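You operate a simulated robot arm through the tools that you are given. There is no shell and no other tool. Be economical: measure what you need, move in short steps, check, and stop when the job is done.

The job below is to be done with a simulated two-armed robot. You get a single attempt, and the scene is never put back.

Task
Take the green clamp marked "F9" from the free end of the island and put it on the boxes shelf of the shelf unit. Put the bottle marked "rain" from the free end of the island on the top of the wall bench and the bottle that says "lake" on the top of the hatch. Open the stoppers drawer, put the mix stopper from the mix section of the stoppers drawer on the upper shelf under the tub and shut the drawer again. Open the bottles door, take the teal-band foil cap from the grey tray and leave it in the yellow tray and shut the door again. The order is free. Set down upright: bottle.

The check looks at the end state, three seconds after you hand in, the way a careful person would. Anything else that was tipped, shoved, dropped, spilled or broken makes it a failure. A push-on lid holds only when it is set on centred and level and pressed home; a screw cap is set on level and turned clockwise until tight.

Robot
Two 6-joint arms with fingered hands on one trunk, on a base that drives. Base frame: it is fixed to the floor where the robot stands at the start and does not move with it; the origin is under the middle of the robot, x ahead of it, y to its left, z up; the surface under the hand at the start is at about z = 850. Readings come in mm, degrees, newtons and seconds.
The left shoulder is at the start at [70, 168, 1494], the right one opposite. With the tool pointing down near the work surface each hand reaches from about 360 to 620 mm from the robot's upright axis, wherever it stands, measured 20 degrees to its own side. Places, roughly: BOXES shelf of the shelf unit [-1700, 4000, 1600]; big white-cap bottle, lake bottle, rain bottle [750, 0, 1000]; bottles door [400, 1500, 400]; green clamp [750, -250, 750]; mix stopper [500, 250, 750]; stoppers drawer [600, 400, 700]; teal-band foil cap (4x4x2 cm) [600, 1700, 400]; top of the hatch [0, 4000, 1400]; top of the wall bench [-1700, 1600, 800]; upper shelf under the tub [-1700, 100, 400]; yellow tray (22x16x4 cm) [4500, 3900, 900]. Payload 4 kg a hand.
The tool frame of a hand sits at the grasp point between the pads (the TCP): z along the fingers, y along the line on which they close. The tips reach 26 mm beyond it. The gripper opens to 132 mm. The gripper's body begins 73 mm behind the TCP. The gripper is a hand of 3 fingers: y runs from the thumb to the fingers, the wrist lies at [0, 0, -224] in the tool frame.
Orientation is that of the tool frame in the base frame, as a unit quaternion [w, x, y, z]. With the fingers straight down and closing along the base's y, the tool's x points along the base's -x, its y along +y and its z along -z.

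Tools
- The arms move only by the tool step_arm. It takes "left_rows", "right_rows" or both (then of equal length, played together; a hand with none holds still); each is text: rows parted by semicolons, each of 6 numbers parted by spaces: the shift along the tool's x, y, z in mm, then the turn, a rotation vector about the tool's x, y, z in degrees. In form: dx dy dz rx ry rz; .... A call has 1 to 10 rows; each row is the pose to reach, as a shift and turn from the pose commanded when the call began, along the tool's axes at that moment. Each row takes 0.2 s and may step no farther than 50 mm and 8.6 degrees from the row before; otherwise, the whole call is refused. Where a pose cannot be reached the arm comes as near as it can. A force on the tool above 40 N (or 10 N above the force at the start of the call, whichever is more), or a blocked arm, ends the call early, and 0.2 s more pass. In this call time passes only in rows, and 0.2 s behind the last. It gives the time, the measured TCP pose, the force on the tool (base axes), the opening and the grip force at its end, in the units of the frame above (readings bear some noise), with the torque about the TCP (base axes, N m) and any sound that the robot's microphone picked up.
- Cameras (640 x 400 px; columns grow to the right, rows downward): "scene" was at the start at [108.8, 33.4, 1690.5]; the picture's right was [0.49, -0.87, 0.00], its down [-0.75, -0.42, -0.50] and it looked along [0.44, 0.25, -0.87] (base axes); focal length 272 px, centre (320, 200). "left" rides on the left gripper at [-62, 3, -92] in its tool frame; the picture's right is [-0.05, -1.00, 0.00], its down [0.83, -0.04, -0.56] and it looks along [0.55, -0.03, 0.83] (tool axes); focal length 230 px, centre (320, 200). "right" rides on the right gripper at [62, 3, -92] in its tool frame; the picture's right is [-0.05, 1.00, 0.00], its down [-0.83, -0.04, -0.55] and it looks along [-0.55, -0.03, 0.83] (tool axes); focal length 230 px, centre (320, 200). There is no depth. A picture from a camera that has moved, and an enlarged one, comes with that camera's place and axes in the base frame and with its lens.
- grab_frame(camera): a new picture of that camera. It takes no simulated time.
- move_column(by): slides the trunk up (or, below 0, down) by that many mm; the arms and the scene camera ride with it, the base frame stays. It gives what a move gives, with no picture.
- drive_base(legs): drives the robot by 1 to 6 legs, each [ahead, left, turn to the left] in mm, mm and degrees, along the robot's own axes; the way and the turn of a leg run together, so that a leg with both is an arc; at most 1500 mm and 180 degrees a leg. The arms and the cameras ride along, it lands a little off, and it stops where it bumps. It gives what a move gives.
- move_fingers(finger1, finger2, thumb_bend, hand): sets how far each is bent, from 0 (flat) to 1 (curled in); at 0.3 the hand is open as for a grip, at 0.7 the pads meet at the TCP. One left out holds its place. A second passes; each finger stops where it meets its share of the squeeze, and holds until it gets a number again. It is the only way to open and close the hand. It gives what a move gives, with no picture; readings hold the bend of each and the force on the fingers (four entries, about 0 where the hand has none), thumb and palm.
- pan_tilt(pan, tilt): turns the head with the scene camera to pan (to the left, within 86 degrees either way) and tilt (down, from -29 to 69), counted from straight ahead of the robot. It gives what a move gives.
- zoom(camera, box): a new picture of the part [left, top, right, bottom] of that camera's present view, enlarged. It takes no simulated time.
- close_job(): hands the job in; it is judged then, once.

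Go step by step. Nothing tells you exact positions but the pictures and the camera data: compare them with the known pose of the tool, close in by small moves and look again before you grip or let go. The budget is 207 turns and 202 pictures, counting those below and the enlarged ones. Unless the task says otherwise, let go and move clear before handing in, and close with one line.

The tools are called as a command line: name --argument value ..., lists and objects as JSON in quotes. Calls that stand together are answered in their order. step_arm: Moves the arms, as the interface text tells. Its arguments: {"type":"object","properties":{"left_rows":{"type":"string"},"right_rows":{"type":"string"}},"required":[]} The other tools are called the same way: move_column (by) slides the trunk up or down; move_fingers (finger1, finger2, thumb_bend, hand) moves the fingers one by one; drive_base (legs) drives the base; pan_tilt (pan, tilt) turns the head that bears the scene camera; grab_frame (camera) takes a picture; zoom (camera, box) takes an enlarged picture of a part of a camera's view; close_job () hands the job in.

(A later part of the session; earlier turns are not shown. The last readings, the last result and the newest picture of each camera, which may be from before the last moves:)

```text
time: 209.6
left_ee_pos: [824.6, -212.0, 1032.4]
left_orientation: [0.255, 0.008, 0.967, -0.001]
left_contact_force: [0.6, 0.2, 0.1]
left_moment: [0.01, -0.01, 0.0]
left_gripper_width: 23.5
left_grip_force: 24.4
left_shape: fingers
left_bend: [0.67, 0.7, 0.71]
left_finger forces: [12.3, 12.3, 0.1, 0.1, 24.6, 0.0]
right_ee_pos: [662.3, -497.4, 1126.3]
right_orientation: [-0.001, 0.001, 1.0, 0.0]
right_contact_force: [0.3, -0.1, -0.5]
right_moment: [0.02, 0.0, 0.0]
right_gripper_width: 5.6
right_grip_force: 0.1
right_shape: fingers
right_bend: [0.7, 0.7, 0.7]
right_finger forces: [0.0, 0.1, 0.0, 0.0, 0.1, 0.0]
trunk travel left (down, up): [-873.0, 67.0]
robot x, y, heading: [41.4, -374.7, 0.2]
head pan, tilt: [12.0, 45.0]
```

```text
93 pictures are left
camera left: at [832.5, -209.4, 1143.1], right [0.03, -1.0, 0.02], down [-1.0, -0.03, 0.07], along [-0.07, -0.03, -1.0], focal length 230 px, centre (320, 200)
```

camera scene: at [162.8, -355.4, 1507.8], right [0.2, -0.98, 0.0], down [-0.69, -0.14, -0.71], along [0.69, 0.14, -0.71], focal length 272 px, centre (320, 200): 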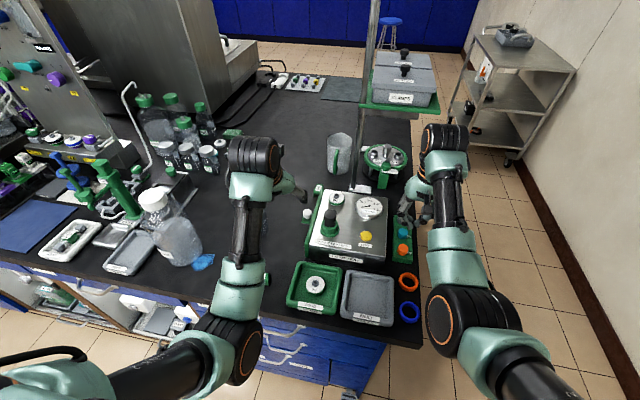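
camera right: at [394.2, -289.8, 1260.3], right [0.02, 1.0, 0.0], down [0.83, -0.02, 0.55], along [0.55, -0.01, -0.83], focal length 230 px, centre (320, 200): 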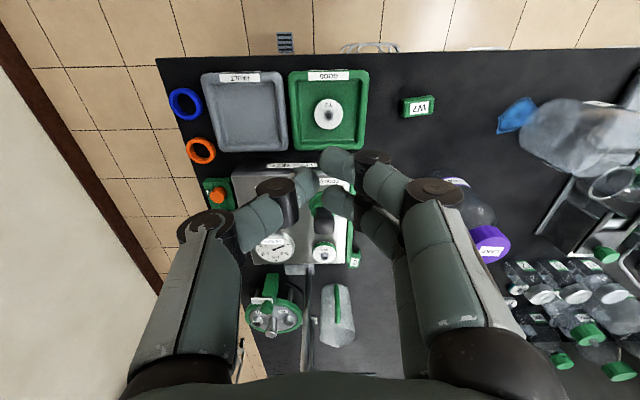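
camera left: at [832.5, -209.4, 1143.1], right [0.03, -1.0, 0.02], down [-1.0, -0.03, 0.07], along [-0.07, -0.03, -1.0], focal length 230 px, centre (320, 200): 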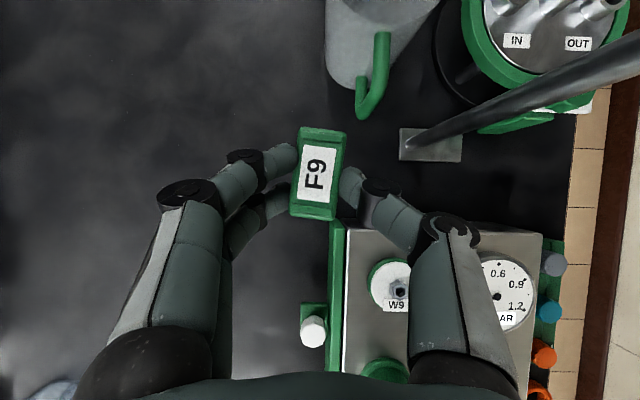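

The clamp is held. I back off, tuck the left hand up and in, and pitch the right hand forward for the lake bottle.

drive_base --legs '[[-560, 0, 0]]'

step_arm --right_rows "-16 0 9 0 -8.1 0; -31 0 18 0 -16.2 0; -47 0 28 0 -24.3 0; -62 0 37 0 -32.4 0; -78 0 46 0 -40.5 0; -93 0 55 0 -48.6 0; -109 0 64 0 -56.7 0; -124 0 74 0 -64.8 0; -140 0 83 0 -73 0" --left_rows "20 9 -39 0 0 0; 39 18 -79 0 0 0; 59 27 -118 0 0 0; 78 36 -158 0 0 0; 98 44 -197 0 0 0; 117 53 -237 0 0 0; 137 62 -276 0 0 0; 156 71 -315 0 0 0; 176 80 -355 0 0 0"

move_fingers --hand "right" --finger1 0.36 --finger2 0.36 --thumb_bend 0.36

move_column --by -83

drive_base --legs '[[0, 455, 0], [150, 0, 0]]'

pan_tilt --pan -10 --tilt 45

grab_frame --camera "scene"

grab_frame --camera "right"

```text
time: 212.8
left_ee_pos: [260.3, -208.8, 1032.0]
left_orientation: [0.256, 0.004, 0.967, 0.0]
left_contact_force: [-0.6, -1.3, 0.5]
left_moment: [0.01, -0.01, -0.01]
left_gripper_width: 23.6
left_grip_force: 24.8
left_shape: fingers
left_bend: [0.67, 0.7, 0.71]
left_finger forces: [12.3, 12.4, 0.0, 0.1, 24.5, 0.1]
right_ee_pos: [101.1, -495.7, 1125.7]
right_orientation: [-0.002, -0.002, 1.0, -0.001]
right_contact_force: [0.2, -0.2, 0.9]
right_moment: [0.04, -0.02, 0.0]
right_gripper_width: 5.6
right_grip_force: 0.0
right_shape: fingers
right_bend: [0.7, 0.7, 0.7]
right_finger forces: [0.0, 0.0, 0.0, 0.0, 0.1, 0.1]
trunk travel left (down, up): [-873.0, 67.0]
robot x, y, heading: [-521.7, -373.7, 0.2]
head pan, tilt: [12.0, 45.0]
```

```text
time: 214.8
left_ee_pos: [295.3, -145.3, 1218.7]
left_orientation: [0.255, 0.006, 0.967, -0.001]
left_contact_force: [0.2, -0.2, -0.2]
left_moment: [0.0, 0.0, 0.01]
left_gripper_width: 23.5
left_grip_force: 25.0
left_shape: fingers
left_bend: [0.67, 0.7, 0.72]
left_finger forces: [12.3, 12.5, 0.0, 0.1, 24.6, 0.1]
left hand out of reach, approached as far as the arm can: row 1, 2, 3, 4, 5, 6, 7, 8, 9
right_ee_pos: [236.5, -491.9, 1040.6]
right_orientation: [0.593, -0.002, 0.805, 0.005]
right_contact_force: [0.2, -0.1, -0.1]
right_moment: [-0.02, -0.03, -0.01]
right_gripper_width: 5.9
right_grip_force: 0.1
right_shape: fingers
right_bend: [0.7, 0.7, 0.7]
right_finger forces: [0.0, 0.0, 0.0, 0.0, 0.0, 0.1]
trunk travel left (down, up): [-873.0, 67.0]
robot x, y, heading: [-522.4, -372.6, 0.2]
head pan, tilt: [12.0, 45.0]
```

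```text
time: 215.8
left_ee_pos: [295.4, -144.9, 1218.0]
left_orientation: [0.255, 0.005, 0.967, -0.001]
left_contact_force: [0.5, 0.7, 0.0]
left_moment: [0.01, 0.0, -0.01]
left_gripper_width: 23.4
left_grip_force: 24.3
left_shape: fingers
left_bend: [0.67, 0.7, 0.72]
left_finger forces: [12.2, 12.4, 0.0, 0.0, 24.5, 0.0]
right_ee_pos: [239.5, -493.9, 1042.8]
right_orientation: [0.594, -0.002, 0.804, 0.002]
right_contact_force: [0.3, 0.4, -0.2]
right_moment: [-0.03, -0.03, 0.03]
right_gripper_width: 114.5
right_grip_force: 0.1
right_shape: fingers
right_bend: [0.36, 0.36, 0.36]
right_finger forces: [0.0, 0.0, 0.1, 0.0, 0.1, 0.1]
trunk travel left (down, up): [-873.0, 67.0]
robot x, y, heading: [-518.2, -378.6, 0.3]
head pan, tilt: [12.0, 45.0]
```

```text
time: 217.0
left_ee_pos: [296.4, -144.8, 1135.3]
left_orientation: [0.256, 0.005, 0.967, -0.001]
left_contact_force: [0.5, 0.2, -0.1]
left_moment: [0.03, 0.01, 0.0]
left_gripper_width: 23.2
left_grip_force: 24.7
left_shape: fingers
left_bend: [0.67, 0.7, 0.72]
left_finger forces: [12.2, 12.4, 0.0, 0.0, 24.6, 0.0]
right_ee_pos: [237.6, -495.8, 959.8]
right_orientation: [0.594, -0.002, 0.804, 0.002]
right_contact_force: [0.5, -1.0, -0.7]
right_moment: [0.03, -0.01, -0.03]
right_gripper_width: 114.2
right_grip_force: 0.0
right_shape: fingers
right_bend: [0.36, 0.36, 0.36]
right_finger forces: [0.0, 0.0, 0.0, 0.1, 0.0, 0.0]
trunk travel left (down, up): [-790.0, 150.0]
robot x, y, heading: [-522.8, -378.4, 0.4]
head pan, tilt: [12.0, 45.0]
```

```text
time: 220.7
left_ee_pos: [430.3, 329.9, 1137.4]
left_orientation: [0.257, -0.004, 0.966, 0.001]
left_contact_force: [-0.5, 0.9, 0.5]
left_moment: [0.0, -0.04, 0.0]
left_gripper_width: 23.1
left_grip_force: 24.4
left_shape: fingers
left_bend: [0.67, 0.7, 0.72]
left_finger forces: [12.3, 12.4, 0.0, 0.0, 24.6, 0.0]
right_ee_pos: [380.4, -20.0, 961.6]
right_orientation: [0.594, -0.008, 0.804, 0.007]
right_contact_force: [0.3, -0.1, -0.2]
right_moment: [-0.01, 0.02, -0.03]
right_gripper_width: 114.1
right_grip_force: 0.1
right_shape: fingers
right_bend: [0.36, 0.36, 0.36]
right_finger forces: [0.0, 0.0, 0.1, 0.0, 0.0, 0.0]
trunk travel left (down, up): [-790.0, 150.0]
robot x, y, heading: [-378.6, 87.6, 1.4]
head pan, tilt: [12.0, 45.0]
```

```text
time: 221.6
left_ee_pos: [433.7, 330.4, 1134.7]
left_orientation: [0.256, -0.004, 0.967, 0.002]
left_contact_force: [-0.6, 0.2, 1.0]
left_moment: [-0.01, 0.0, 0.03]
left_gripper_width: 23.4
left_grip_force: 25.2
left_shape: fingers
left_bend: [0.67, 0.7, 0.72]
left_finger forces: [12.3, 12.4, 0.0, 0.0, 24.6, 0.0]
right_ee_pos: [382.8, -22.0, 959.3]
right_orientation: [0.594, -0.009, 0.804, 0.008]
right_contact_force: [-0.6, -0.4, 1.0]
right_moment: [0.01, 0.03, 0.0]
right_gripper_width: 114.4
right_grip_force: 0.1
right_shape: fingers
right_bend: [0.36, 0.36, 0.36]
right_finger forces: [0.0, 0.0, 0.0, 0.0, 0.0, 0.0]
trunk travel left (down, up): [-790.0, 150.0]
robot x, y, heading: [-379.6, 78.1, 1.3]
head pan, tilt: [-10.0, 45.0]
```

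```text
92 pictures are left
camera scene: at [-246.9, 74.1, 1559.8], right [-0.15, -0.99, 0.0], down [-0.7, 0.11, -0.71], along [0.7, -0.11, -0.71], focal length 272 px, centre (320, 200)
```

scene: 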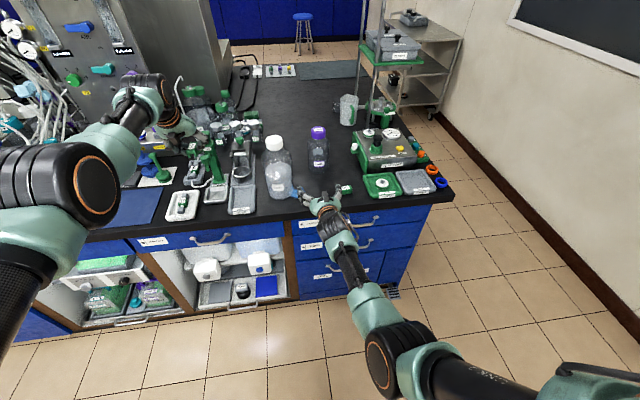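

```text
91 pictures are left
camera right: at [274.5, -19.9, 927.5], right [-0.01, 1.0, 0.05], down [-0.28, -0.05, 0.96], along [0.96, -0.01, 0.28], focal length 230 px, centre (320, 200)
```

right: 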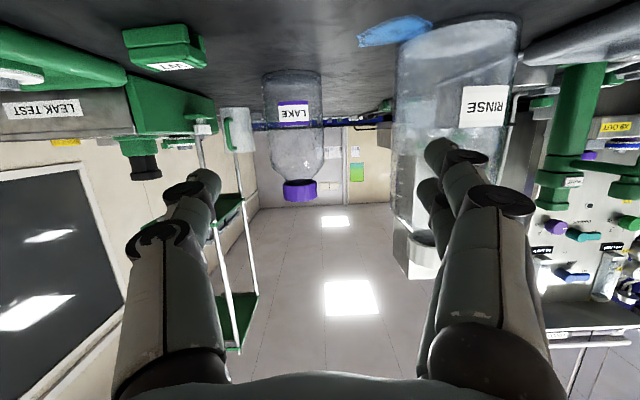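

The right hand faces the lake bottle (at y ≈ -59). The left hand is stretched too far ahead, so I tuck it first.

step_arm --left_rows "5 0 10 0 0 0; 12 0 22 0 0 0; 20 0 36 0 0 0; 30 0 52 0 0 0; 40 0 70 0 0 0; 50 0 90 0 0 0; 60 0 108 0 0 0; 64 0 113 0 0 0"

drive_base --legs '[[0, -18, -1.3]]'

grab_frame --camera "right"

```text
time: 223.3
left_ee_pos: [417.2, 329.8, 1007.3]
left_orientation: [0.255, -0.004, 0.967, 0.002]
left_contact_force: [-0.1, -1.3, 0.1]
left_moment: [0.02, 0.0, -0.02]
left_gripper_width: 23.4
left_grip_force: 25.1
left_shape: fingers
left_bend: [0.67, 0.7, 0.72]
left_finger forces: [12.2, 12.5, 0.0, 0.1, 24.5, 0.0]
left hand out of reach, approached as far as the arm can: row 5, 6, 7, 8
right_ee_pos: [382.3, -20.4, 959.6]
right_orientation: [0.594, -0.009, 0.804, 0.007]
right_contact_force: [0.5, -0.1, -0.9]
right_moment: [0.01, -0.01, 0.01]
right_gripper_width: 114.4
right_grip_force: 0.0
right_shape: fingers
right_bend: [0.36, 0.36, 0.36]
right_finger forces: [0.0, 0.0, 0.0, 0.0, 0.0, 0.0]
trunk travel left (down, up): [-790.0, 150.0]
robot x, y, heading: [-381.3, 84.7, 1.1]
head pan, tilt: [-10.0, 45.0]
```

```text
time: 224.1
left_ee_pos: [425.0, 298.7, 1007.9]
left_orientation: [0.255, 0.005, 0.967, -0.003]
left_contact_force: [-0.4, 1.4, -1.1]
left_moment: [-0.06, 0.02, -0.02]
left_gripper_width: 23.3
left_grip_force: 25.2
left_shape: fingers
left_bend: [0.67, 0.7, 0.72]
left_finger forces: [12.2, 12.4, 0.0, 0.0, 24.5, 0.0]
right_ee_pos: [379.1, -50.9, 960.3]
right_orientation: [0.594, -0.001, 0.804, -0.001]
right_contact_force: [-0.3, -0.1, -0.3]
right_moment: [-0.03, 0.0, -0.05]
right_gripper_width: 114.4
right_grip_force: 0.1
right_shape: fingers
right_bend: [0.36, 0.36, 0.36]
right_finger forces: [0.0, 0.1, 0.0, 0.0, 0.0, 0.0]
trunk travel left (down, up): [-790.0, 150.0]
robot x, y, heading: [-380.2, 69.2, 0.0]
head pan, tilt: [-10.0, 45.0]
```

```text
90 pictures are left
camera right: at [271.6, -48.2, 928.6], right [0.01, 1.0, 0.05], down [-0.29, -0.04, 0.96], along [0.96, -0.03, 0.29], focal length 230 px, centre (320, 200)
```

right: 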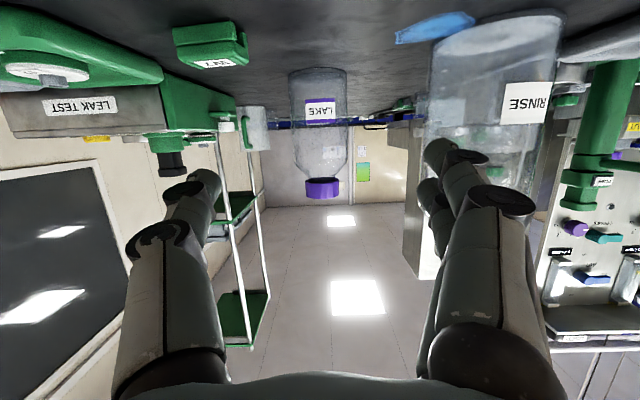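

The left hand lowered but stayed extended; I now pull it straight back at this height.

step_arm --left_rows "36 0 -20 0 0 0; 72 0 -41 0 0 0; 107 0 -61 0 0 0; 143 0 -82 0 0 0; 179 0 -102 0 0 0; 215 0 -122 0 0 0; 250 0 -143 0 0 0; 286 0 -163 0 0 0"

```text
time: 225.9
left_ee_pos: [382.6, 279.3, 891.2]
left_orientation: [0.259, 0.007, 0.966, -0.001]
left_contact_force: [0.7, 0.8, 7.1]
left_moment: [0.08, -0.31, 0.06]
left_gripper_width: 23.1
left_grip_force: 25.4
left_shape: fingers
left_bend: [0.69, 0.68, 0.72]
left_finger forces: [13.9, 12.1, 0.0, 0.1, 25.2, 0.0]
left hand out of reach, approached as far as the arm can: row 1, 2, 3, 4, 5, 6, 7, 8
right_ee_pos: [376.8, -55.7, 961.0]
right_orientation: [0.595, 0.0, 0.804, 0.001]
right_contact_force: [-0.7, 0.9, 0.1]
right_moment: [0.02, -0.03, 0.01]
right_gripper_width: 114.3
right_grip_force: 0.0
right_shape: fingers
right_bend: [0.36, 0.36, 0.36]
right_finger forces: [0.1, 0.0, 0.1, 0.0, 0.0, 0.0]
trunk travel left (down, up): [-790.0, 150.0]
robot x, y, heading: [-376.3, 65.2, -0.0]
head pan, tilt: [-10.0, 45.0]
```

The left hand dropped unexpectedly and touches something lightly. I look before moving.

grab_frame --camera "left"

pan_tilt --pan 25 --tilt 45

grab_frame --camera "scene"

```text
89 pictures are left
camera left: at [389.4, 281.7, 1003.5], right [0.03, -1.0, 0.02], down [-1.0, -0.03, 0.06], along [-0.06, -0.03, -1.0], focal length 230 px, centre (320, 200)
```

left: 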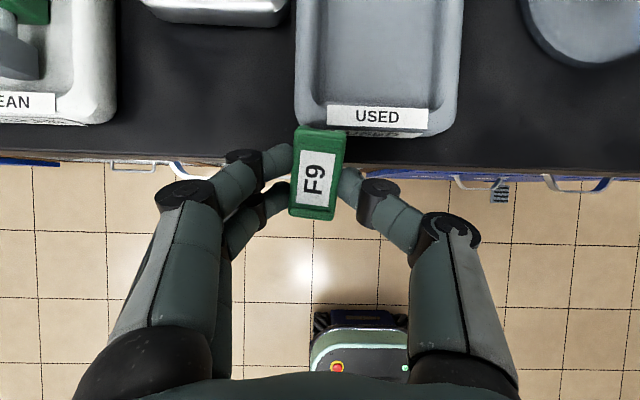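

```text
time: 226.9
left_ee_pos: [381.3, 279.2, 889.2]
left_orientation: [0.255, 0.007, 0.967, -0.001]
left_contact_force: [0.3, 0.0, 0.4]
left_moment: [-0.01, 0.0, 0.0]
left_gripper_width: 23.5
left_grip_force: 23.6
left_shape: fingers
left_bend: [0.67, 0.68, 0.73]
left_finger forces: [11.0, 12.5, 0.0, 0.0, 23.5, 0.1]
right_ee_pos: [380.6, -54.3, 960.2]
right_orientation: [0.595, 0.0, 0.804, 0.001]
right_contact_force: [0.4, 0.1, 0.0]
right_moment: [0.0, -0.01, 0.02]
right_gripper_width: 114.7
right_grip_force: 0.1
right_shape: fingers
right_bend: [0.36, 0.36, 0.36]
right_finger forces: [0.1, 0.1, 0.1, 0.0, 0.1, 0.1]
trunk travel left (down, up): [-790.0, 150.0]
robot x, y, heading: [-377.9, 67.6, 0.2]
head pan, tilt: [25.0, 45.0]
```

```text
88 pictures are left
camera scene: at [-255.0, 101.5, 1559.9], right [0.42, -0.91, 0.0], down [-0.64, -0.3, -0.71], along [0.64, 0.3, -0.71], focal length 272 px, centre (320, 200)
```

scene: 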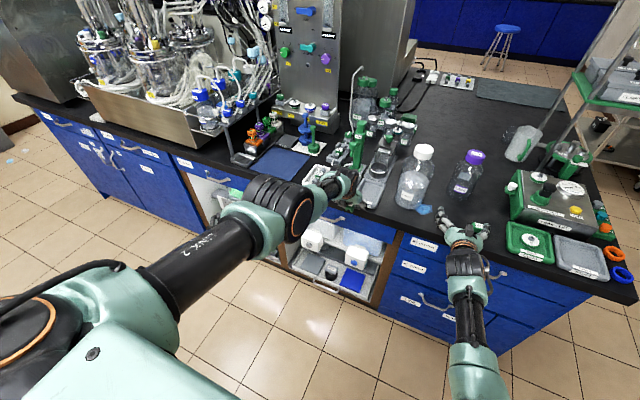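

The clamp is still held and nothing seems moved. I back the base away to free space, then rework the left arm.

drive_base --legs '[[-250, 0, 0]]'

step_arm --left_rows "-10 0 -30 0 0 0; -25 0 -60 0 0 0; -40 0 -90 0 0 0; -60 0 -120 0 0 0"

zoom --camera "scene" --box '[280, 80, 480, 240]'

```text
time: 228.8
left_ee_pos: [133.4, 277.2, 887.1]
left_orientation: [0.255, 0.008, 0.967, -0.002]
left_contact_force: [-0.1, 0.3, 0.6]
left_moment: [0.01, 0.01, -0.02]
left_gripper_width: 23.1
left_grip_force: 23.1
left_shape: fingers
left_bend: [0.67, 0.68, 0.73]
left_finger forces: [11.0, 12.5, 0.0, 0.0, 23.5, 0.1]
right_ee_pos: [127.4, -57.6, 958.0]
right_orientation: [0.595, 0.002, 0.804, -0.001]
right_contact_force: [0.2, -0.3, -0.2]
right_moment: [-0.05, 0.0, 0.01]
right_gripper_width: 114.5
right_grip_force: 0.1
right_shape: fingers
right_bend: [0.36, 0.36, 0.36]
right_finger forces: [0.0, 0.0, 0.0, 0.0, 0.1, 0.1]
trunk travel left (down, up): [-790.0, 150.0]
robot x, y, heading: [-630.4, 71.6, -0.2]
head pan, tilt: [25.0, 45.0]
```

```text
time: 229.8
left_ee_pos: [172.1, 274.5, 1012.1]
left_orientation: [0.254, 0.009, 0.967, -0.002]
left_contact_force: [0.8, -0.6, 0.0]
left_moment: [0.01, -0.03, 0.02]
left_gripper_width: 23.3
left_grip_force: 23.8
left_shape: fingers
left_bend: [0.67, 0.68, 0.73]
left_finger forces: [11.2, 12.5, 0.0, 0.0, 23.7, 0.0]
left hand out of reach, approached as far as the arm can: row 1, 2, 3, 4
right_ee_pos: [127.1, -58.9, 961.1]
right_orientation: [0.594, 0.001, 0.804, 0.0]
right_contact_force: [-0.4, 0.4, 0.8]
right_moment: [0.01, 0.01, -0.01]
right_gripper_width: 114.1
right_grip_force: 0.1
right_shape: fingers
right_bend: [0.36, 0.36, 0.36]
right_finger forces: [0.0, 0.1, 0.1, 0.0, 0.0, 0.0]
trunk travel left (down, up): [-790.0, 150.0]
robot x, y, heading: [-631.7, 67.7, -0.5]
head pan, tilt: [25.0, 45.0]
```

```text
2.50 times, centred on (380, 160) of scene
camera zoom: at [-505.4, 101.2, 1559.8], right [0.42, -0.91, 0.0], down [-0.64, -0.3, -0.71], along [0.64, 0.3, -0.71], focal length 681 px, centre (170, 300)
```

zoom: 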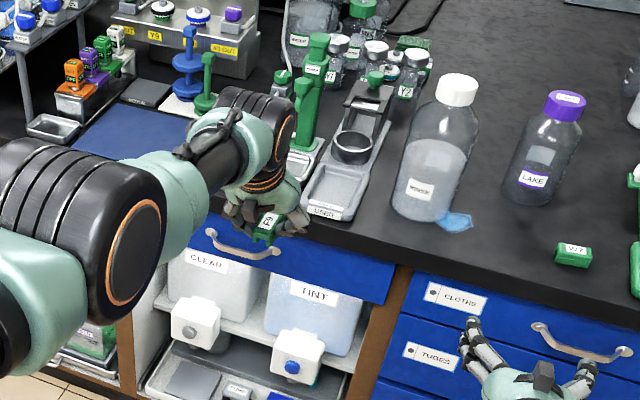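

The left arm is stuck at full stretch. Tilting the hand further forward should pull its wrist inward and free the elbow.

step_arm --left_rows "0 0 0 0 -6 0; 0 0 0 0 -12 0; 0 0 0 0 -18 0; 10 0 -10 0 -24 0; 20 0 -20 0 -30 0; 40 0 -40 0 -30 0; 60 0 -60 0 -30 0; 80 0 -80 0 -30 0"

```text
time: 231.6
left_ee_pos: [208.4, 258.6, 958.2]
left_orientation: [0.498, 0.007, 0.867, -0.003]
left_contact_force: [-0.7, 0.1, -0.2]
left_moment: [0.01, 0.05, -0.02]
left_gripper_width: 23.2
left_grip_force: 23.7
left_shape: fingers
left_bend: [0.67, 0.68, 0.73]
left_finger forces: [11.0, 12.5, 0.0, 0.0, 23.4, 0.0]
left hand out of reach, approached as far as the arm can: row 1, 2, 3, 4, 5, 6, 7, 8
right_ee_pos: [128.0, -58.4, 959.5]
right_orientation: [0.594, 0.002, 0.804, -0.001]
right_contact_force: [-0.2, -0.7, -0.1]
right_moment: [-0.01, 0.02, 0.02]
right_gripper_width: 114.4
right_grip_force: 0.1
right_shape: fingers
right_bend: [0.36, 0.36, 0.36]
right_finger forces: [0.0, 0.0, 0.1, 0.0, 0.0, 0.1]
trunk travel left (down, up): [-790.0, 150.0]
robot x, y, heading: [-631.8, 68.4, -0.1]
head pan, tilt: [25.0, 45.0]
```

Still straight at the elbow. I try the opposite: tilting the hand down and back with a retreating target.

step_arm --left_rows "0 0 0 0 8 0; 10 0 -10 0 16 0; 20 0 -25 0 24 0; 30 0 -45 0 32 0; 40 0 -65 0 40 0; 50 0 -90 0 48 0; 55 0 -120 0 56 0; 60 0 -150 0 60 0"

```text
time: 233.4
left_ee_pos: [54.4, 270.8, 992.5]
left_orientation: [-0.004, 0.009, 1.0, 0.002]
left_contact_force: [-0.3, -0.3, -0.6]
left_moment: [0.01, -0.01, 0.01]
left_gripper_width: 22.9
left_grip_force: 23.0
left_shape: fingers
left_bend: [0.67, 0.68, 0.73]
left_finger forces: [10.9, 12.1, 0.0, 0.1, 23.1, 0.0]
left hand out of reach, approached as far as the arm can: row 1, 2, 3, 4, 5, 6, 7
right_ee_pos: [127.3, -57.6, 959.7]
right_orientation: [0.594, 0.002, 0.804, -0.001]
right_contact_force: [0.3, 0.2, 0.1]
right_moment: [0.03, -0.01, 0.0]
right_gripper_width: 114.3
right_grip_force: 0.1
right_shape: fingers
right_bend: [0.36, 0.36, 0.36]
right_finger forces: [0.1, 0.1, 0.0, 0.0, 0.1, 0.1]
trunk travel left (down, up): [-790.0, 150.0]
robot x, y, heading: [-627.8, 65.0, -0.0]
head pan, tilt: [25.0, 45.0]
```

The elbow is released: the hand now points down and follows commands. I retract it to a normal tucked pose.

step_arm --left_rows "30 0 0 0 0 0; 60 0 -5 0 0 0; 90 0 -10 0 0 0; 120 0 -20 0 0 0; 150 0 -30 0 0 0; 180 0 -45 0 0 0; 200 0 -60 0 0 0; 210 0 -80 0 0 0"

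grab_frame --camera "left"

```text
time: 235.2
left_ee_pos: [-72.2, 262.2, 969.2]
left_orientation: [-0.003, 0.009, 1.0, 0.001]
left_contact_force: [0.3, 0.0, 0.0]
left_moment: [-0.03, 0.01, 0.0]
left_gripper_width: 22.9
left_grip_force: 23.0
left_shape: fingers
left_bend: [0.67, 0.68, 0.73]
left_finger forces: [11.0, 12.1, 0.1, 0.0, 23.2, 0.0]
left hand out of reach, approached as far as the arm can: row 4, 5, 6, 7, 8
right_ee_pos: [128.1, -57.6, 958.9]
right_orientation: [0.595, 0.002, 0.804, 0.0]
right_contact_force: [-0.1, -0.1, 0.1]
right_moment: [0.04, 0.02, -0.01]
right_gripper_width: 114.7
right_grip_force: 0.0
right_shape: fingers
right_bend: [0.36, 0.36, 0.36]
right_finger forces: [0.0, 0.0, 0.0, 0.1, 0.0, 0.0]
trunk travel left (down, up): [-790.0, 150.0]
robot x, y, heading: [-631.2, 63.4, -0.3]
head pan, tilt: [25.0, 45.0]
```

```text
86 pictures are left
camera left: at [-9.9, 263.8, 1061.2], right [0.03, -1.0, 0.0], down [-0.83, -0.03, 0.56], along [-0.56, -0.02, -0.83], focal length 230 px, centre (320, 200)
```

left: 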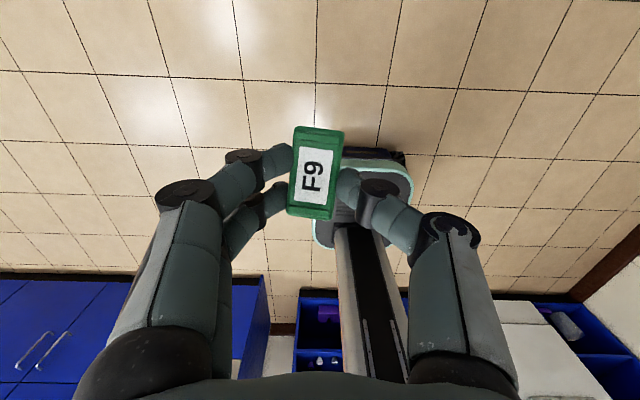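

Now I know each arm's wrist must stay about 510–640 mm from its shoulder. The right hand is lined up with the lake bottle, so I drive in most of the way and check.

drive_base --legs '[[370, 0, 0.2]]'

grab_frame --camera "right"

pan_tilt --pan 0 --tilt 50

grab_frame --camera "scene"

```text
time: 237.5
left_ee_pos: [297.2, 267.6, 970.0]
left_orientation: [-0.002, 0.003, 1.0, 0.001]
left_contact_force: [1.5, 0.6, 0.1]
left_moment: [-0.03, 0.02, 0.01]
left_gripper_width: 23.3
left_grip_force: 23.2
left_shape: fingers
left_bend: [0.67, 0.68, 0.73]
left_finger forces: [11.1, 12.0, 0.0, 0.0, 23.1, 0.0]
right_ee_pos: [499.0, -50.9, 961.2]
right_orientation: [0.594, -0.002, 0.804, 0.002]
right_contact_force: [-0.5, -0.1, 0.2]
right_moment: [0.03, -0.03, 0.0]
right_gripper_width: 114.5
right_grip_force: 0.0
right_shape: fingers
right_bend: [0.36, 0.36, 0.36]
right_finger forces: [0.0, 0.0, 0.0, 0.0, 0.0, 0.1]
trunk travel left (down, up): [-790.0, 150.0]
robot x, y, heading: [-258.8, 68.6, -0.0]
head pan, tilt: [25.0, 45.0]
```

```text
85 pictures are left
camera right: at [391.2, -47.3, 928.6], right [0.01, 1.0, 0.05], down [-0.29, -0.05, 0.96], along [0.96, -0.02, 0.29], focal length 230 px, centre (320, 200)
```

right: 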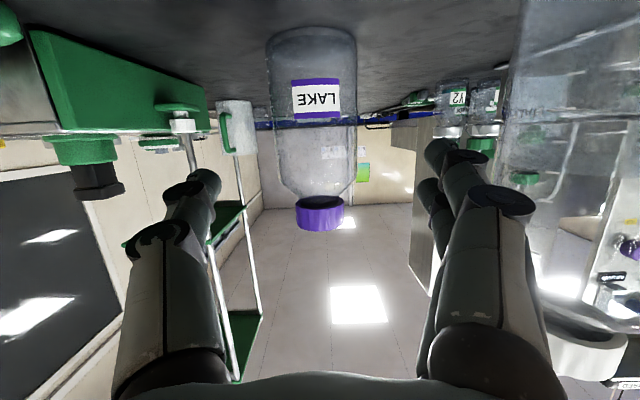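

```text
time: 238.4
left_ee_pos: [297.7, 267.4, 968.4]
left_orientation: [-0.002, 0.003, 1.0, 0.001]
left_contact_force: [-0.4, -0.1, -1.0]
left_moment: [0.03, 0.01, 0.0]
left_gripper_width: 22.8
left_grip_force: 23.4
left_shape: fingers
left_bend: [0.67, 0.68, 0.73]
left_finger forces: [11.1, 12.0, 0.1, 0.0, 23.3, 0.0]
right_ee_pos: [499.9, -50.8, 959.1]
right_orientation: [0.594, -0.002, 0.804, 0.002]
right_contact_force: [0.4, -0.4, -0.3]
right_moment: [0.03, 0.01, 0.01]
right_gripper_width: 114.7
right_grip_force: 0.0
right_shape: fingers
right_bend: [0.36, 0.36, 0.36]
right_finger forces: [0.1, 0.0, 0.0, 0.0, 0.0, 0.1]
trunk travel left (down, up): [-790.0, 150.0]
robot x, y, heading: [-258.0, 66.9, 0.4]
head pan, tilt: [0.0, 50.0]
```

```text
84 pictures are left
camera scene: at [-131.6, 69.2, 1553.0], right [0.01, -1.0, 0.0], down [-0.77, -0.01, -0.64], along [0.64, 0.0, -0.77], focal length 272 px, centre (320, 200)
```

scene: 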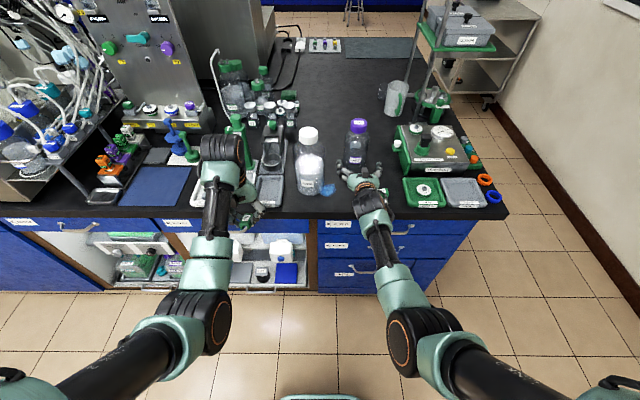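

The lake bottle is centred at y ≈ -55. I lower the trunk to body height and drive on slowly.

move_column --by -38

drive_base --legs '[[100, -4, 0]]'

grab_frame --camera "right"

zoom --camera "scene" --box '[280, 90, 440, 220]'

```text
time: 239.2
left_ee_pos: [297.4, 268.7, 931.4]
left_orientation: [-0.002, 0.003, 1.0, 0.0]
left_contact_force: [-0.3, 0.3, -0.3]
left_moment: [0.01, 0.0, 0.01]
left_gripper_width: 23.3
left_grip_force: 23.1
left_shape: fingers
left_bend: [0.67, 0.68, 0.73]
left_finger forces: [11.2, 12.0, 0.0, 0.0, 23.2, 0.0]
right_ee_pos: [498.4, -49.3, 921.9]
right_orientation: [0.593, -0.003, 0.805, 0.003]
right_contact_force: [-0.1, 0.0, -0.1]
right_moment: [0.0, 0.02, -0.02]
right_gripper_width: 114.5
right_grip_force: 0.0
right_shape: fingers
right_bend: [0.36, 0.36, 0.36]
right_finger forces: [0.0, 0.0, 0.0, 0.0, 0.1, 0.0]
trunk travel left (down, up): [-752.0, 188.0]
robot x, y, heading: [-258.9, 70.8, 0.6]
head pan, tilt: [0.0, 50.0]
```

```text
time: 240.4
left_ee_pos: [396.6, 264.4, 931.2]
left_orientation: [-0.002, 0.004, 1.0, 0.001]
left_contact_force: [-0.3, 0.6, 0.7]
left_moment: [0.0, 0.02, -0.01]
left_gripper_width: 22.9
left_grip_force: 22.9
left_shape: fingers
left_bend: [0.67, 0.68, 0.73]
left_finger forces: [11.1, 12.0, 0.0, 0.1, 23.3, 0.1]
right_ee_pos: [597.3, -54.9, 922.1]
right_orientation: [0.595, -0.002, 0.804, 0.002]
right_contact_force: [0.0, -0.1, 0.7]
right_moment: [0.0, -0.01, -0.02]
right_gripper_width: 114.5
right_grip_force: 0.1
right_shape: fingers
right_bend: [0.36, 0.36, 0.36]
right_finger forces: [0.0, 0.1, 0.1, 0.0, 0.0, 0.0]
trunk travel left (down, up): [-752.0, 188.0]
robot x, y, heading: [-161.3, 70.1, 0.4]
head pan, tilt: [0.0, 50.0]
```

```text
83 pictures are left
camera right: at [490.3, -51.6, 890.6], right [0.01, 1.0, 0.05], down [-0.29, -0.05, 0.96], along [0.96, -0.02, 0.29], focal length 230 px, centre (320, 200)
```

right: 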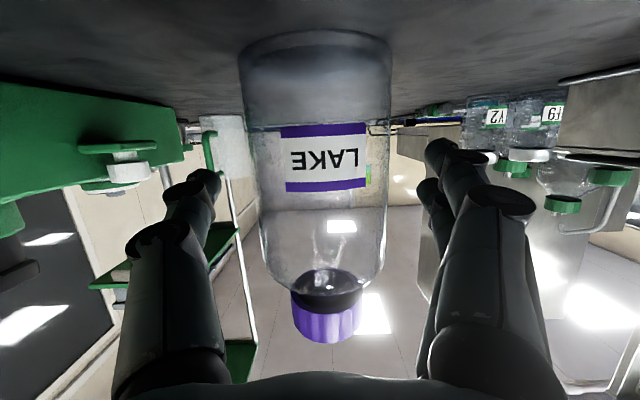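

```text
3.08 times, centred on (360, 155) of scene
camera zoom: at [-33.4, 65.5, 1515.1], right [0.01, -1.0, 0.0], down [-0.77, 0.0, -0.64], along [0.64, 0.0, -0.77], focal length 838 px, centre (197, 338)
```

zoom: 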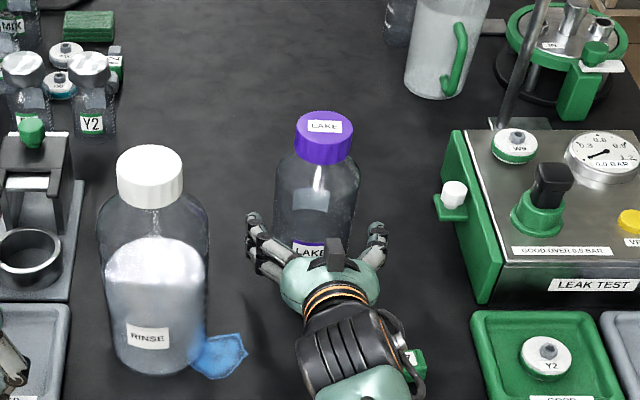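

The bottle centre is around x 630. I move 33 mm further and check the fingers' position around it.

drive_base --legs '[[34, 0, 0]]'

grab_frame --camera "right"

zoom --camera "scene" --box '[280, 110, 440, 240]'

```text
time: 241.2
left_ee_pos: [427.2, 264.6, 933.5]
left_orientation: [0.0, 0.003, 1.0, 0.0]
left_contact_force: [-0.8, 0.4, -0.3]
left_moment: [0.03, -0.04, -0.03]
left_gripper_width: 22.9
left_grip_force: 23.1
left_shape: fingers
left_bend: [0.67, 0.68, 0.73]
left_finger forces: [11.1, 12.1, 0.0, 0.1, 23.3, 0.0]
right_ee_pos: [629.6, -54.0, 925.2]
right_orientation: [0.595, -0.001, 0.803, 0.002]
right_contact_force: [0.8, -0.3, -0.3]
right_moment: [0.05, 0.01, 0.01]
right_gripper_width: 114.4
right_grip_force: 0.1
right_shape: fingers
right_bend: [0.36, 0.36, 0.36]
right_finger forces: [0.1, 0.1, 0.0, 0.1, 0.0, 0.0]
trunk travel left (down, up): [-752.0, 188.0]
robot x, y, heading: [-123.7, 62.6, 0.3]
head pan, tilt: [0.0, 50.0]
```

```text
81 pictures are left
camera right: at [521.9, -51.2, 892.7], right [0.01, 1.0, 0.05], down [-0.29, -0.05, 0.96], along [0.96, -0.02, 0.29], focal length 230 px, centre (320, 200)
```

right: 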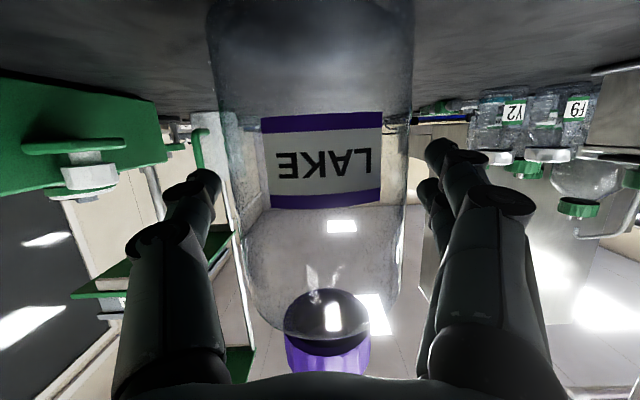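

```text
3.08 times, centred on (360, 175) of scene
camera zoom: at [-3.8, 65.7, 1515.6], right [0.01, -1.0, 0.0], down [-0.76, 0.0, -0.65], along [0.65, 0.0, -0.76], focal length 838 px, centre (197, 277)
```

zoom: 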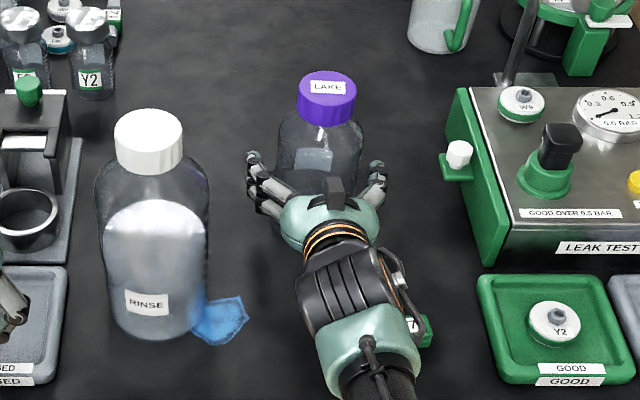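

I need about 14 mm more to match the good grip I had on the other bottle. Then I close firmly.

drive_base --legs '[[16, 0, 0]]'

move_fingers --hand "right" --finger1 0.9 --finger2 0.9 --thumb_bend 0.9

grab_frame --camera "right"

```text
time: 242.0
left_ee_pos: [445.0, 264.8, 932.7]
left_orientation: [-0.003, 0.004, 1.0, 0.001]
left_contact_force: [0.5, -0.7, -0.7]
left_moment: [-0.03, -0.03, 0.01]
left_gripper_width: 23.0
left_grip_force: 23.7
left_shape: fingers
left_bend: [0.67, 0.68, 0.73]
left_finger forces: [11.1, 12.1, 0.0, 0.0, 23.2, 0.1]
right_ee_pos: [646.8, -52.7, 923.6]
right_orientation: [0.594, -0.002, 0.804, 0.002]
right_contact_force: [-0.6, 0.3, -0.9]
right_moment: [0.02, 0.06, 0.02]
right_gripper_width: 114.4
right_grip_force: 0.1
right_shape: fingers
right_bend: [0.36, 0.36, 0.36]
right_finger forces: [0.0, 0.0, 0.0, 0.1, 0.0, 0.0]
trunk travel left (down, up): [-752.0, 188.0]
robot x, y, heading: [-105.4, 63.4, 0.3]
head pan, tilt: [0.0, 50.0]
```

```text
time: 243.0
left_ee_pos: [446.4, 263.9, 929.5]
left_orientation: [-0.003, 0.005, 1.0, 0.001]
left_contact_force: [1.0, 0.8, -0.9]
left_moment: [0.05, 0.01, 0.0]
left_gripper_width: 23.3
left_grip_force: 23.3
left_shape: fingers
left_bend: [0.67, 0.68, 0.73]
left_finger forces: [11.0, 12.0, 0.0, 0.1, 23.3, 0.0]
right_ee_pos: [649.1, -54.0, 920.3]
right_orientation: [0.594, -0.001, 0.805, 0.001]
right_contact_force: [0.7, -1.1, -0.2]
right_moment: [-0.01, 0.04, 0.02]
right_gripper_width: 63.5
right_grip_force: 32.3
right_shape: fingers
right_bend: [0.6, 0.73, 0.72]
right_finger forces: [13.6, 20.2, 0.0, 0.2, 31.0, 0.1]
trunk travel left (down, up): [-752.0, 188.0]
robot x, y, heading: [-113.7, 59.2, 0.2]
head pan, tilt: [0.0, 50.0]
```

```text
79 pictures are left
camera right: at [540.9, -51.0, 889.4], right [0.01, 1.0, 0.05], down [-0.29, -0.05, 0.96], along [0.96, -0.02, 0.28], focal length 230 px, centre (320, 200)
```

right: 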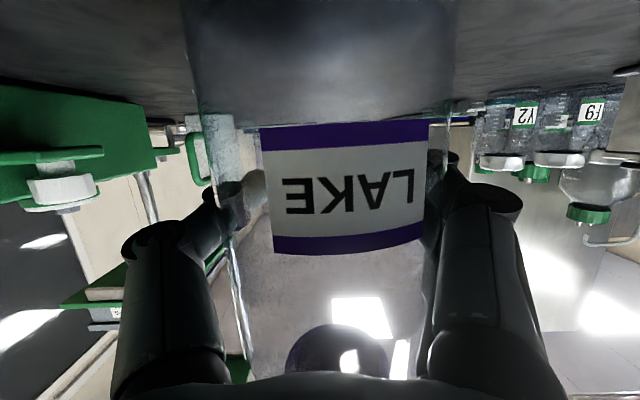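

Firmly gripped at 32 N. I lift with the trunk.

move_column --by 186

grab_frame --camera "scene"

```text
time: 245.1
left_ee_pos: [447.1, 264.6, 1116.9]
left_orientation: [-0.004, 0.005, 1.0, 0.001]
left_contact_force: [0.4, -0.7, 0.0]
left_moment: [0.04, -0.05, 0.02]
left_gripper_width: 22.9
left_grip_force: 23.0
left_shape: fingers
left_bend: [0.67, 0.68, 0.73]
left_finger forces: [11.1, 12.2, 0.1, 0.0, 23.3, 0.1]
right_ee_pos: [648.2, -53.8, 1107.1]
right_orientation: [0.593, -0.002, 0.805, 0.002]
right_contact_force: [0.3, 0.3, -4.0]
right_moment: [0.01, -0.05, 0.0]
right_gripper_width: 63.4
right_grip_force: 31.9
right_shape: fingers
right_bend: [0.6, 0.73, 0.72]
right_finger forces: [13.8, 20.1, 0.1, 0.0, 31.0, 0.0]
trunk travel left (down, up): [-938.0, 2.0]
robot x, y, heading: [-110.4, 64.8, 0.2]
head pan, tilt: [0.0, 50.0]
```

```text
78 pictures are left
camera scene: at [18.9, 65.8, 1700.8], right [0.01, -1.0, 0.0], down [-0.77, 0.0, -0.64], along [0.64, 0.0, -0.77], focal length 272 px, centre (320, 200)
```

scene: 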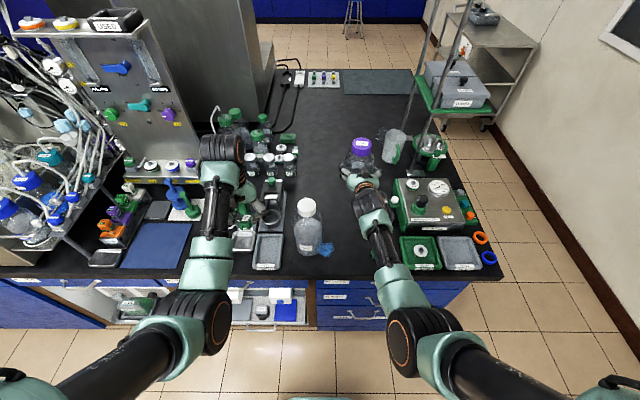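

Both objects are held. I back off, turn to face the far wall and drive toward it.

drive_base --legs '[[-400, 0, 0], [0, 0, 90], [1450, 0, 0]]'

pan_tilt --pan 5 --tilt 15

grab_frame --camera "scene"

```text
time: 258.4
left_ee_pos: [-816.0, 2076.3, 1117.7]
left_orientation: [0.002, 0.727, -0.686, 0.002]
left_contact_force: [0.3, -0.5, -0.3]
left_moment: [0.01, 0.0, -0.01]
left_gripper_width: 22.7
left_grip_force: 22.7
left_shape: fingers
left_bend: [0.67, 0.68, 0.73]
left_finger forces: [11.1, 11.9, 0.1, 0.0, 22.8, 0.1]
right_ee_pos: [-511.3, 2298.5, 1107.0]
right_orientation: [-0.404, 0.588, -0.548, -0.435]
right_contact_force: [0.8, 0.3, -2.0]
right_moment: [0.05, 0.01, -0.01]
right_gripper_width: 63.4
right_grip_force: 31.1
right_shape: fingers
right_bend: [0.6, 0.73, 0.72]
right_finger forces: [13.4, 18.3, 0.1, 0.0, 29.6, 0.1]
trunk travel left (down, up): [-938.0, 2.0]
robot x, y, heading: [-577.1, 1531.1, 94.1]
head pan, tilt: [0.0, 50.0]
```

```text
time: 259.4
left_ee_pos: [-815.9, 2076.0, 1117.4]
left_orientation: [0.003, 0.727, -0.687, 0.002]
left_contact_force: [-0.5, 0.0, 0.3]
left_moment: [-0.01, 0.02, 0.02]
left_gripper_width: 22.9
left_grip_force: 22.5
left_shape: fingers
left_bend: [0.67, 0.68, 0.73]
left_finger forces: [11.0, 11.9, 0.0, 0.0, 22.8, 0.0]
right_ee_pos: [-510.8, 2298.4, 1105.8]
right_orientation: [-0.404, 0.588, -0.549, -0.435]
right_contact_force: [-0.6, -0.5, -3.5]
right_moment: [0.0, -0.03, 0.0]
right_gripper_width: 63.3
right_grip_force: 31.0
right_shape: fingers
right_bend: [0.6, 0.73, 0.72]
right_finger forces: [13.4, 18.3, 0.0, 0.0, 29.6, 0.1]
trunk travel left (down, up): [-938.0, 2.0]
robot x, y, heading: [-583.2, 1533.3, 93.8]
head pan, tilt: [5.0, 15.0]
```

```text
77 pictures are left
camera scene: at [-597.9, 1677.3, 1754.5], right [0.99, 0.16, 0.0], down [0.04, -0.26, -0.97], along [-0.15, 0.95, -0.26], focal length 272 px, centre (320, 200)
```

scene: 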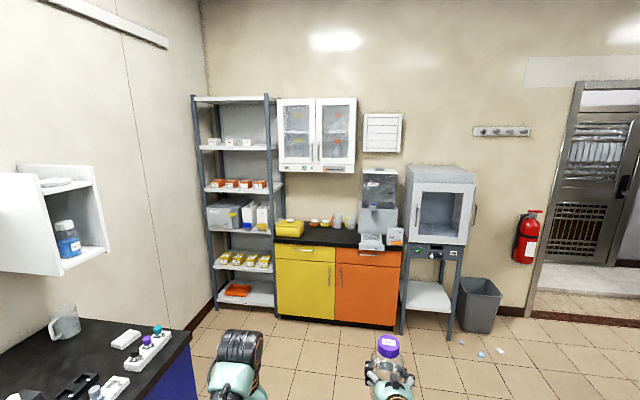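

I zoom in on the shelf unit labels and on what must be the hatch.

zoom --camera "scene" --box '[185, 85, 295, 315]'

zoom --camera "scene" --box '[340, 100, 520, 340]'

```text
1.74 times, centred on (240, 200) of scene
camera zoom: at [-597.9, 1677.3, 1754.5], right [0.99, 0.16, 0.0], down [0.04, -0.26, -0.97], along [-0.15, 0.95, -0.26], focal length 474 px, centre (459, 200)
```

zoom: 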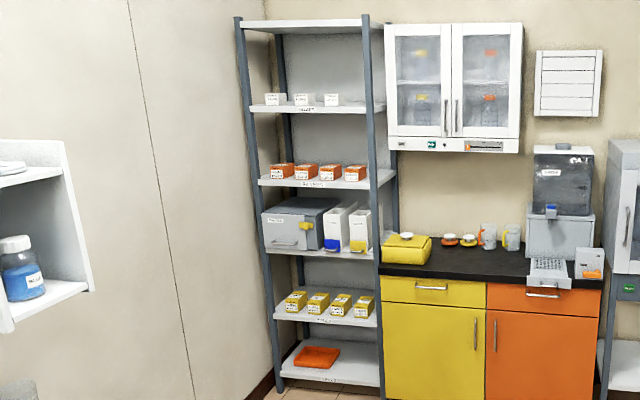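

```text
1.67 times, centred on (430, 220) of scene
camera zoom: at [-597.9, 1677.3, 1754.5], right [0.99, 0.16, 0.0], down [0.04, -0.26, -0.97], along [-0.15, 0.95, -0.26], focal length 454 px, centre (137, 167)
```

zoom: 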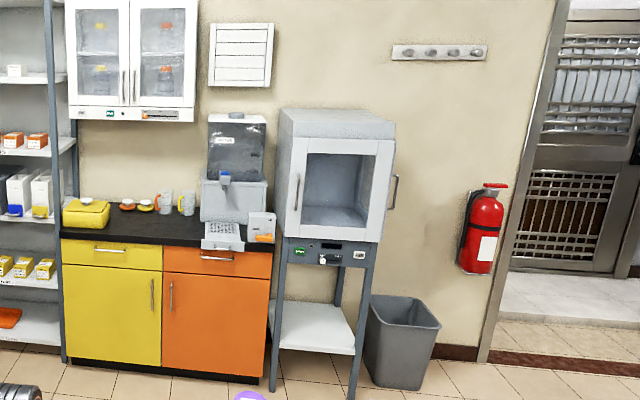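

The hatch is the white cabinet on the stand at right. I zoom in on the shelf labels.

zoom --camera "scene" --box '[195, 130, 285, 200]'

zoom --camera "scene" --box '[395, 150, 490, 260]'

```text
5.71 times, centred on (240, 165) of scene
camera zoom: at [-597.9, 1677.3, 1754.5], right [0.99, 0.16, 0.0], down [0.04, -0.26, -0.97], along [-0.15, 0.95, -0.26], focal length 1556 px, centre (777, 400)
```

zoom: 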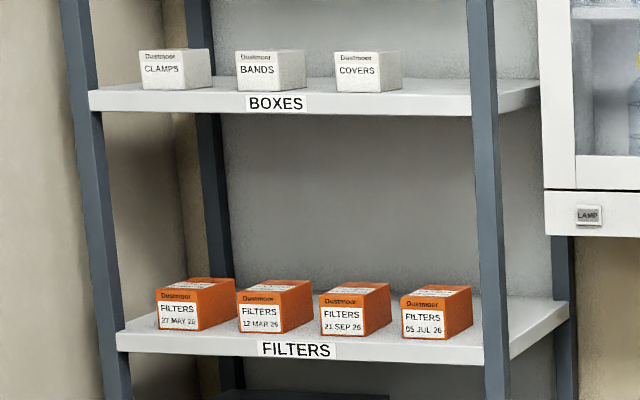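

```text
3.64 times, centred on (442, 205) of scene
camera zoom: at [-597.9, 1677.3, 1754.5], right [0.99, 0.16, 0.0], down [0.04, -0.26, -0.97], along [-0.15, 0.95, -0.26], focal length 990 px, centre (-126, 182)
```

zoom: 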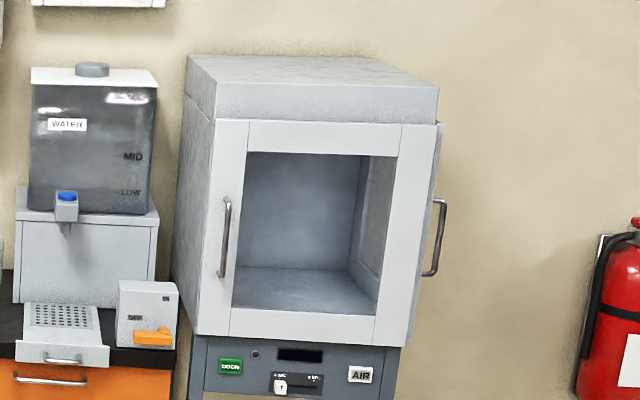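

BOXES is the second shelf (z ≈ 1590), with free room right of the COVERS box. First the lake bottle: I raise the right arm to above the hatch's top level here in the open.

step_arm --right_rows "-41 0 -3 0 0 0; -82 0 -6 0 0 0; -123 0 -9 0 0 0; -164 0 -12 0 0 0; -205 0 -15 0 0 0; -246 0 -18 0 0 0; -287 0 -21 0 0 0; -328 0 -25 0 0 0; -369 0 -28 0 0 0; -409 0 -31 0 0 0"

drive_base --legs '[[0, 0, -4], [900, -460, 0]]'

pan_tilt --pan -5 --tilt 15

grab_frame --camera "scene"

grab_frame --camera "right"

```text
time: 261.6
left_ee_pos: [-815.6, 2075.1, 1116.7]
left_orientation: [0.002, 0.727, -0.687, 0.002]
left_contact_force: [0.5, 0.5, -0.9]
left_moment: [-0.03, 0.0, -0.03]
left_gripper_width: 22.7
left_grip_force: 23.0
left_shape: fingers
left_bend: [0.67, 0.68, 0.73]
left_finger forces: [11.0, 12.0, 0.0, 0.0, 22.8, 0.1]
right_ee_pos: [-518.2, 2387.0, 1506.9]
right_orientation: [-0.403, 0.589, -0.549, -0.435]
right_contact_force: [0.4, -0.3, -3.7]
right_moment: [0.04, -0.03, -0.05]
right_gripper_width: 63.0
right_grip_force: 30.1
right_shape: fingers
right_bend: [0.6, 0.73, 0.72]
right_finger forces: [13.1, 18.0, 0.1, 0.0, 29.2, 0.0]
trunk travel left (down, up): [-938.0, 2.0]
robot x, y, heading: [-580.1, 1533.7, 94.4]
head pan, tilt: [5.0, 15.0]
```

```text
time: 267.3
left_ee_pos: [-284.1, 2990.2, 1115.9]
left_orientation: [-0.002, -0.693, 0.721, -0.002]
left_contact_force: [0.3, -0.9, -0.3]
left_moment: [-0.01, -0.01, -0.01]
left_gripper_width: 22.8
left_grip_force: 23.3
left_shape: fingers
left_bend: [0.67, 0.68, 0.73]
left_finger forces: [11.0, 12.0, 0.0, 0.0, 22.8, 0.1]
right_ee_pos: [42.1, 3270.6, 1509.1]
right_orientation: [0.426, -0.56, 0.577, 0.414]
right_contact_force: [-0.2, 0.2, -2.9]
right_moment: [0.06, 0.04, -0.01]
right_gripper_width: 63.1
right_grip_force: 30.2
right_shape: fingers
right_bend: [0.6, 0.73, 0.72]
right_finger forces: [13.3, 17.8, 0.0, 0.1, 29.3, 0.1]
trunk travel left (down, up): [-938.0, 2.0]
robot x, y, heading: [-102.6, 2428.2, 88.4]
head pan, tilt: [5.0, 15.0]
```

```text
time: 268.0
left_ee_pos: [-283.4, 2991.0, 1116.2]
left_orientation: [-0.003, -0.693, 0.721, -0.002]
left_contact_force: [0.3, 0.4, 0.6]
left_moment: [-0.02, 0.02, -0.03]
left_gripper_width: 23.0
left_grip_force: 23.1
left_shape: fingers
left_bend: [0.67, 0.68, 0.73]
left_finger forces: [11.0, 11.9, 0.1, 0.0, 22.9, 0.0]
right_ee_pos: [42.6, 3272.2, 1507.8]
right_orientation: [0.424, -0.562, 0.577, 0.415]
right_contact_force: [0.1, 0.2, -3.4]
right_moment: [0.06, 0.03, 0.0]
right_gripper_width: 63.3
right_grip_force: 30.5
right_shape: fingers
right_bend: [0.6, 0.73, 0.72]
right_finger forces: [13.3, 17.9, 0.0, 0.0, 29.4, 0.0]
trunk travel left (down, up): [-938.0, 2.0]
robot x, y, heading: [-103.2, 2429.3, 88.4]
head pan, tilt: [-5.0, 15.0]
```

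```text
72 pictures are left
camera scene: at [-89.3, 2572.9, 1754.6], right [0.99, -0.11, 0.0], down [-0.03, -0.26, -0.97], along [0.11, 0.96, -0.26], focal length 272 px, centre (320, 200)
```

scene: 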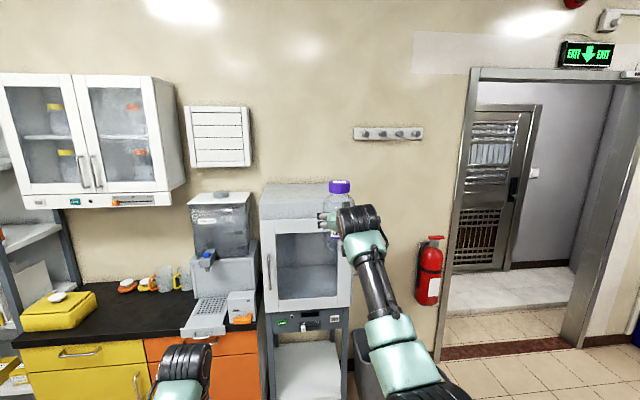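

```text
71 pictures are left
camera right: at [35.8, 3165.7, 1476.3], right [-1.0, 0.04, 0.05], down [0.04, -0.29, 0.96], along [0.05, 0.96, 0.28], focal length 230 px, centre (320, 200)
```

right: 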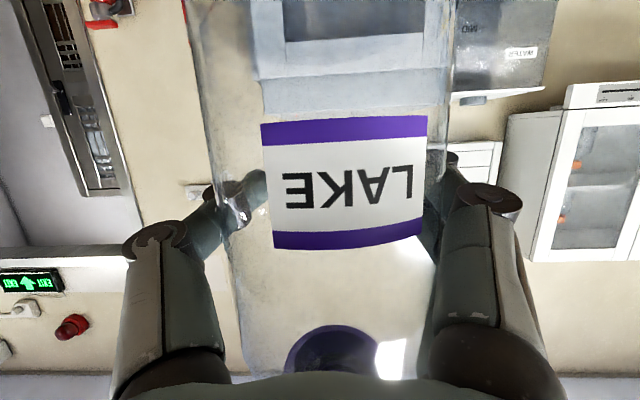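

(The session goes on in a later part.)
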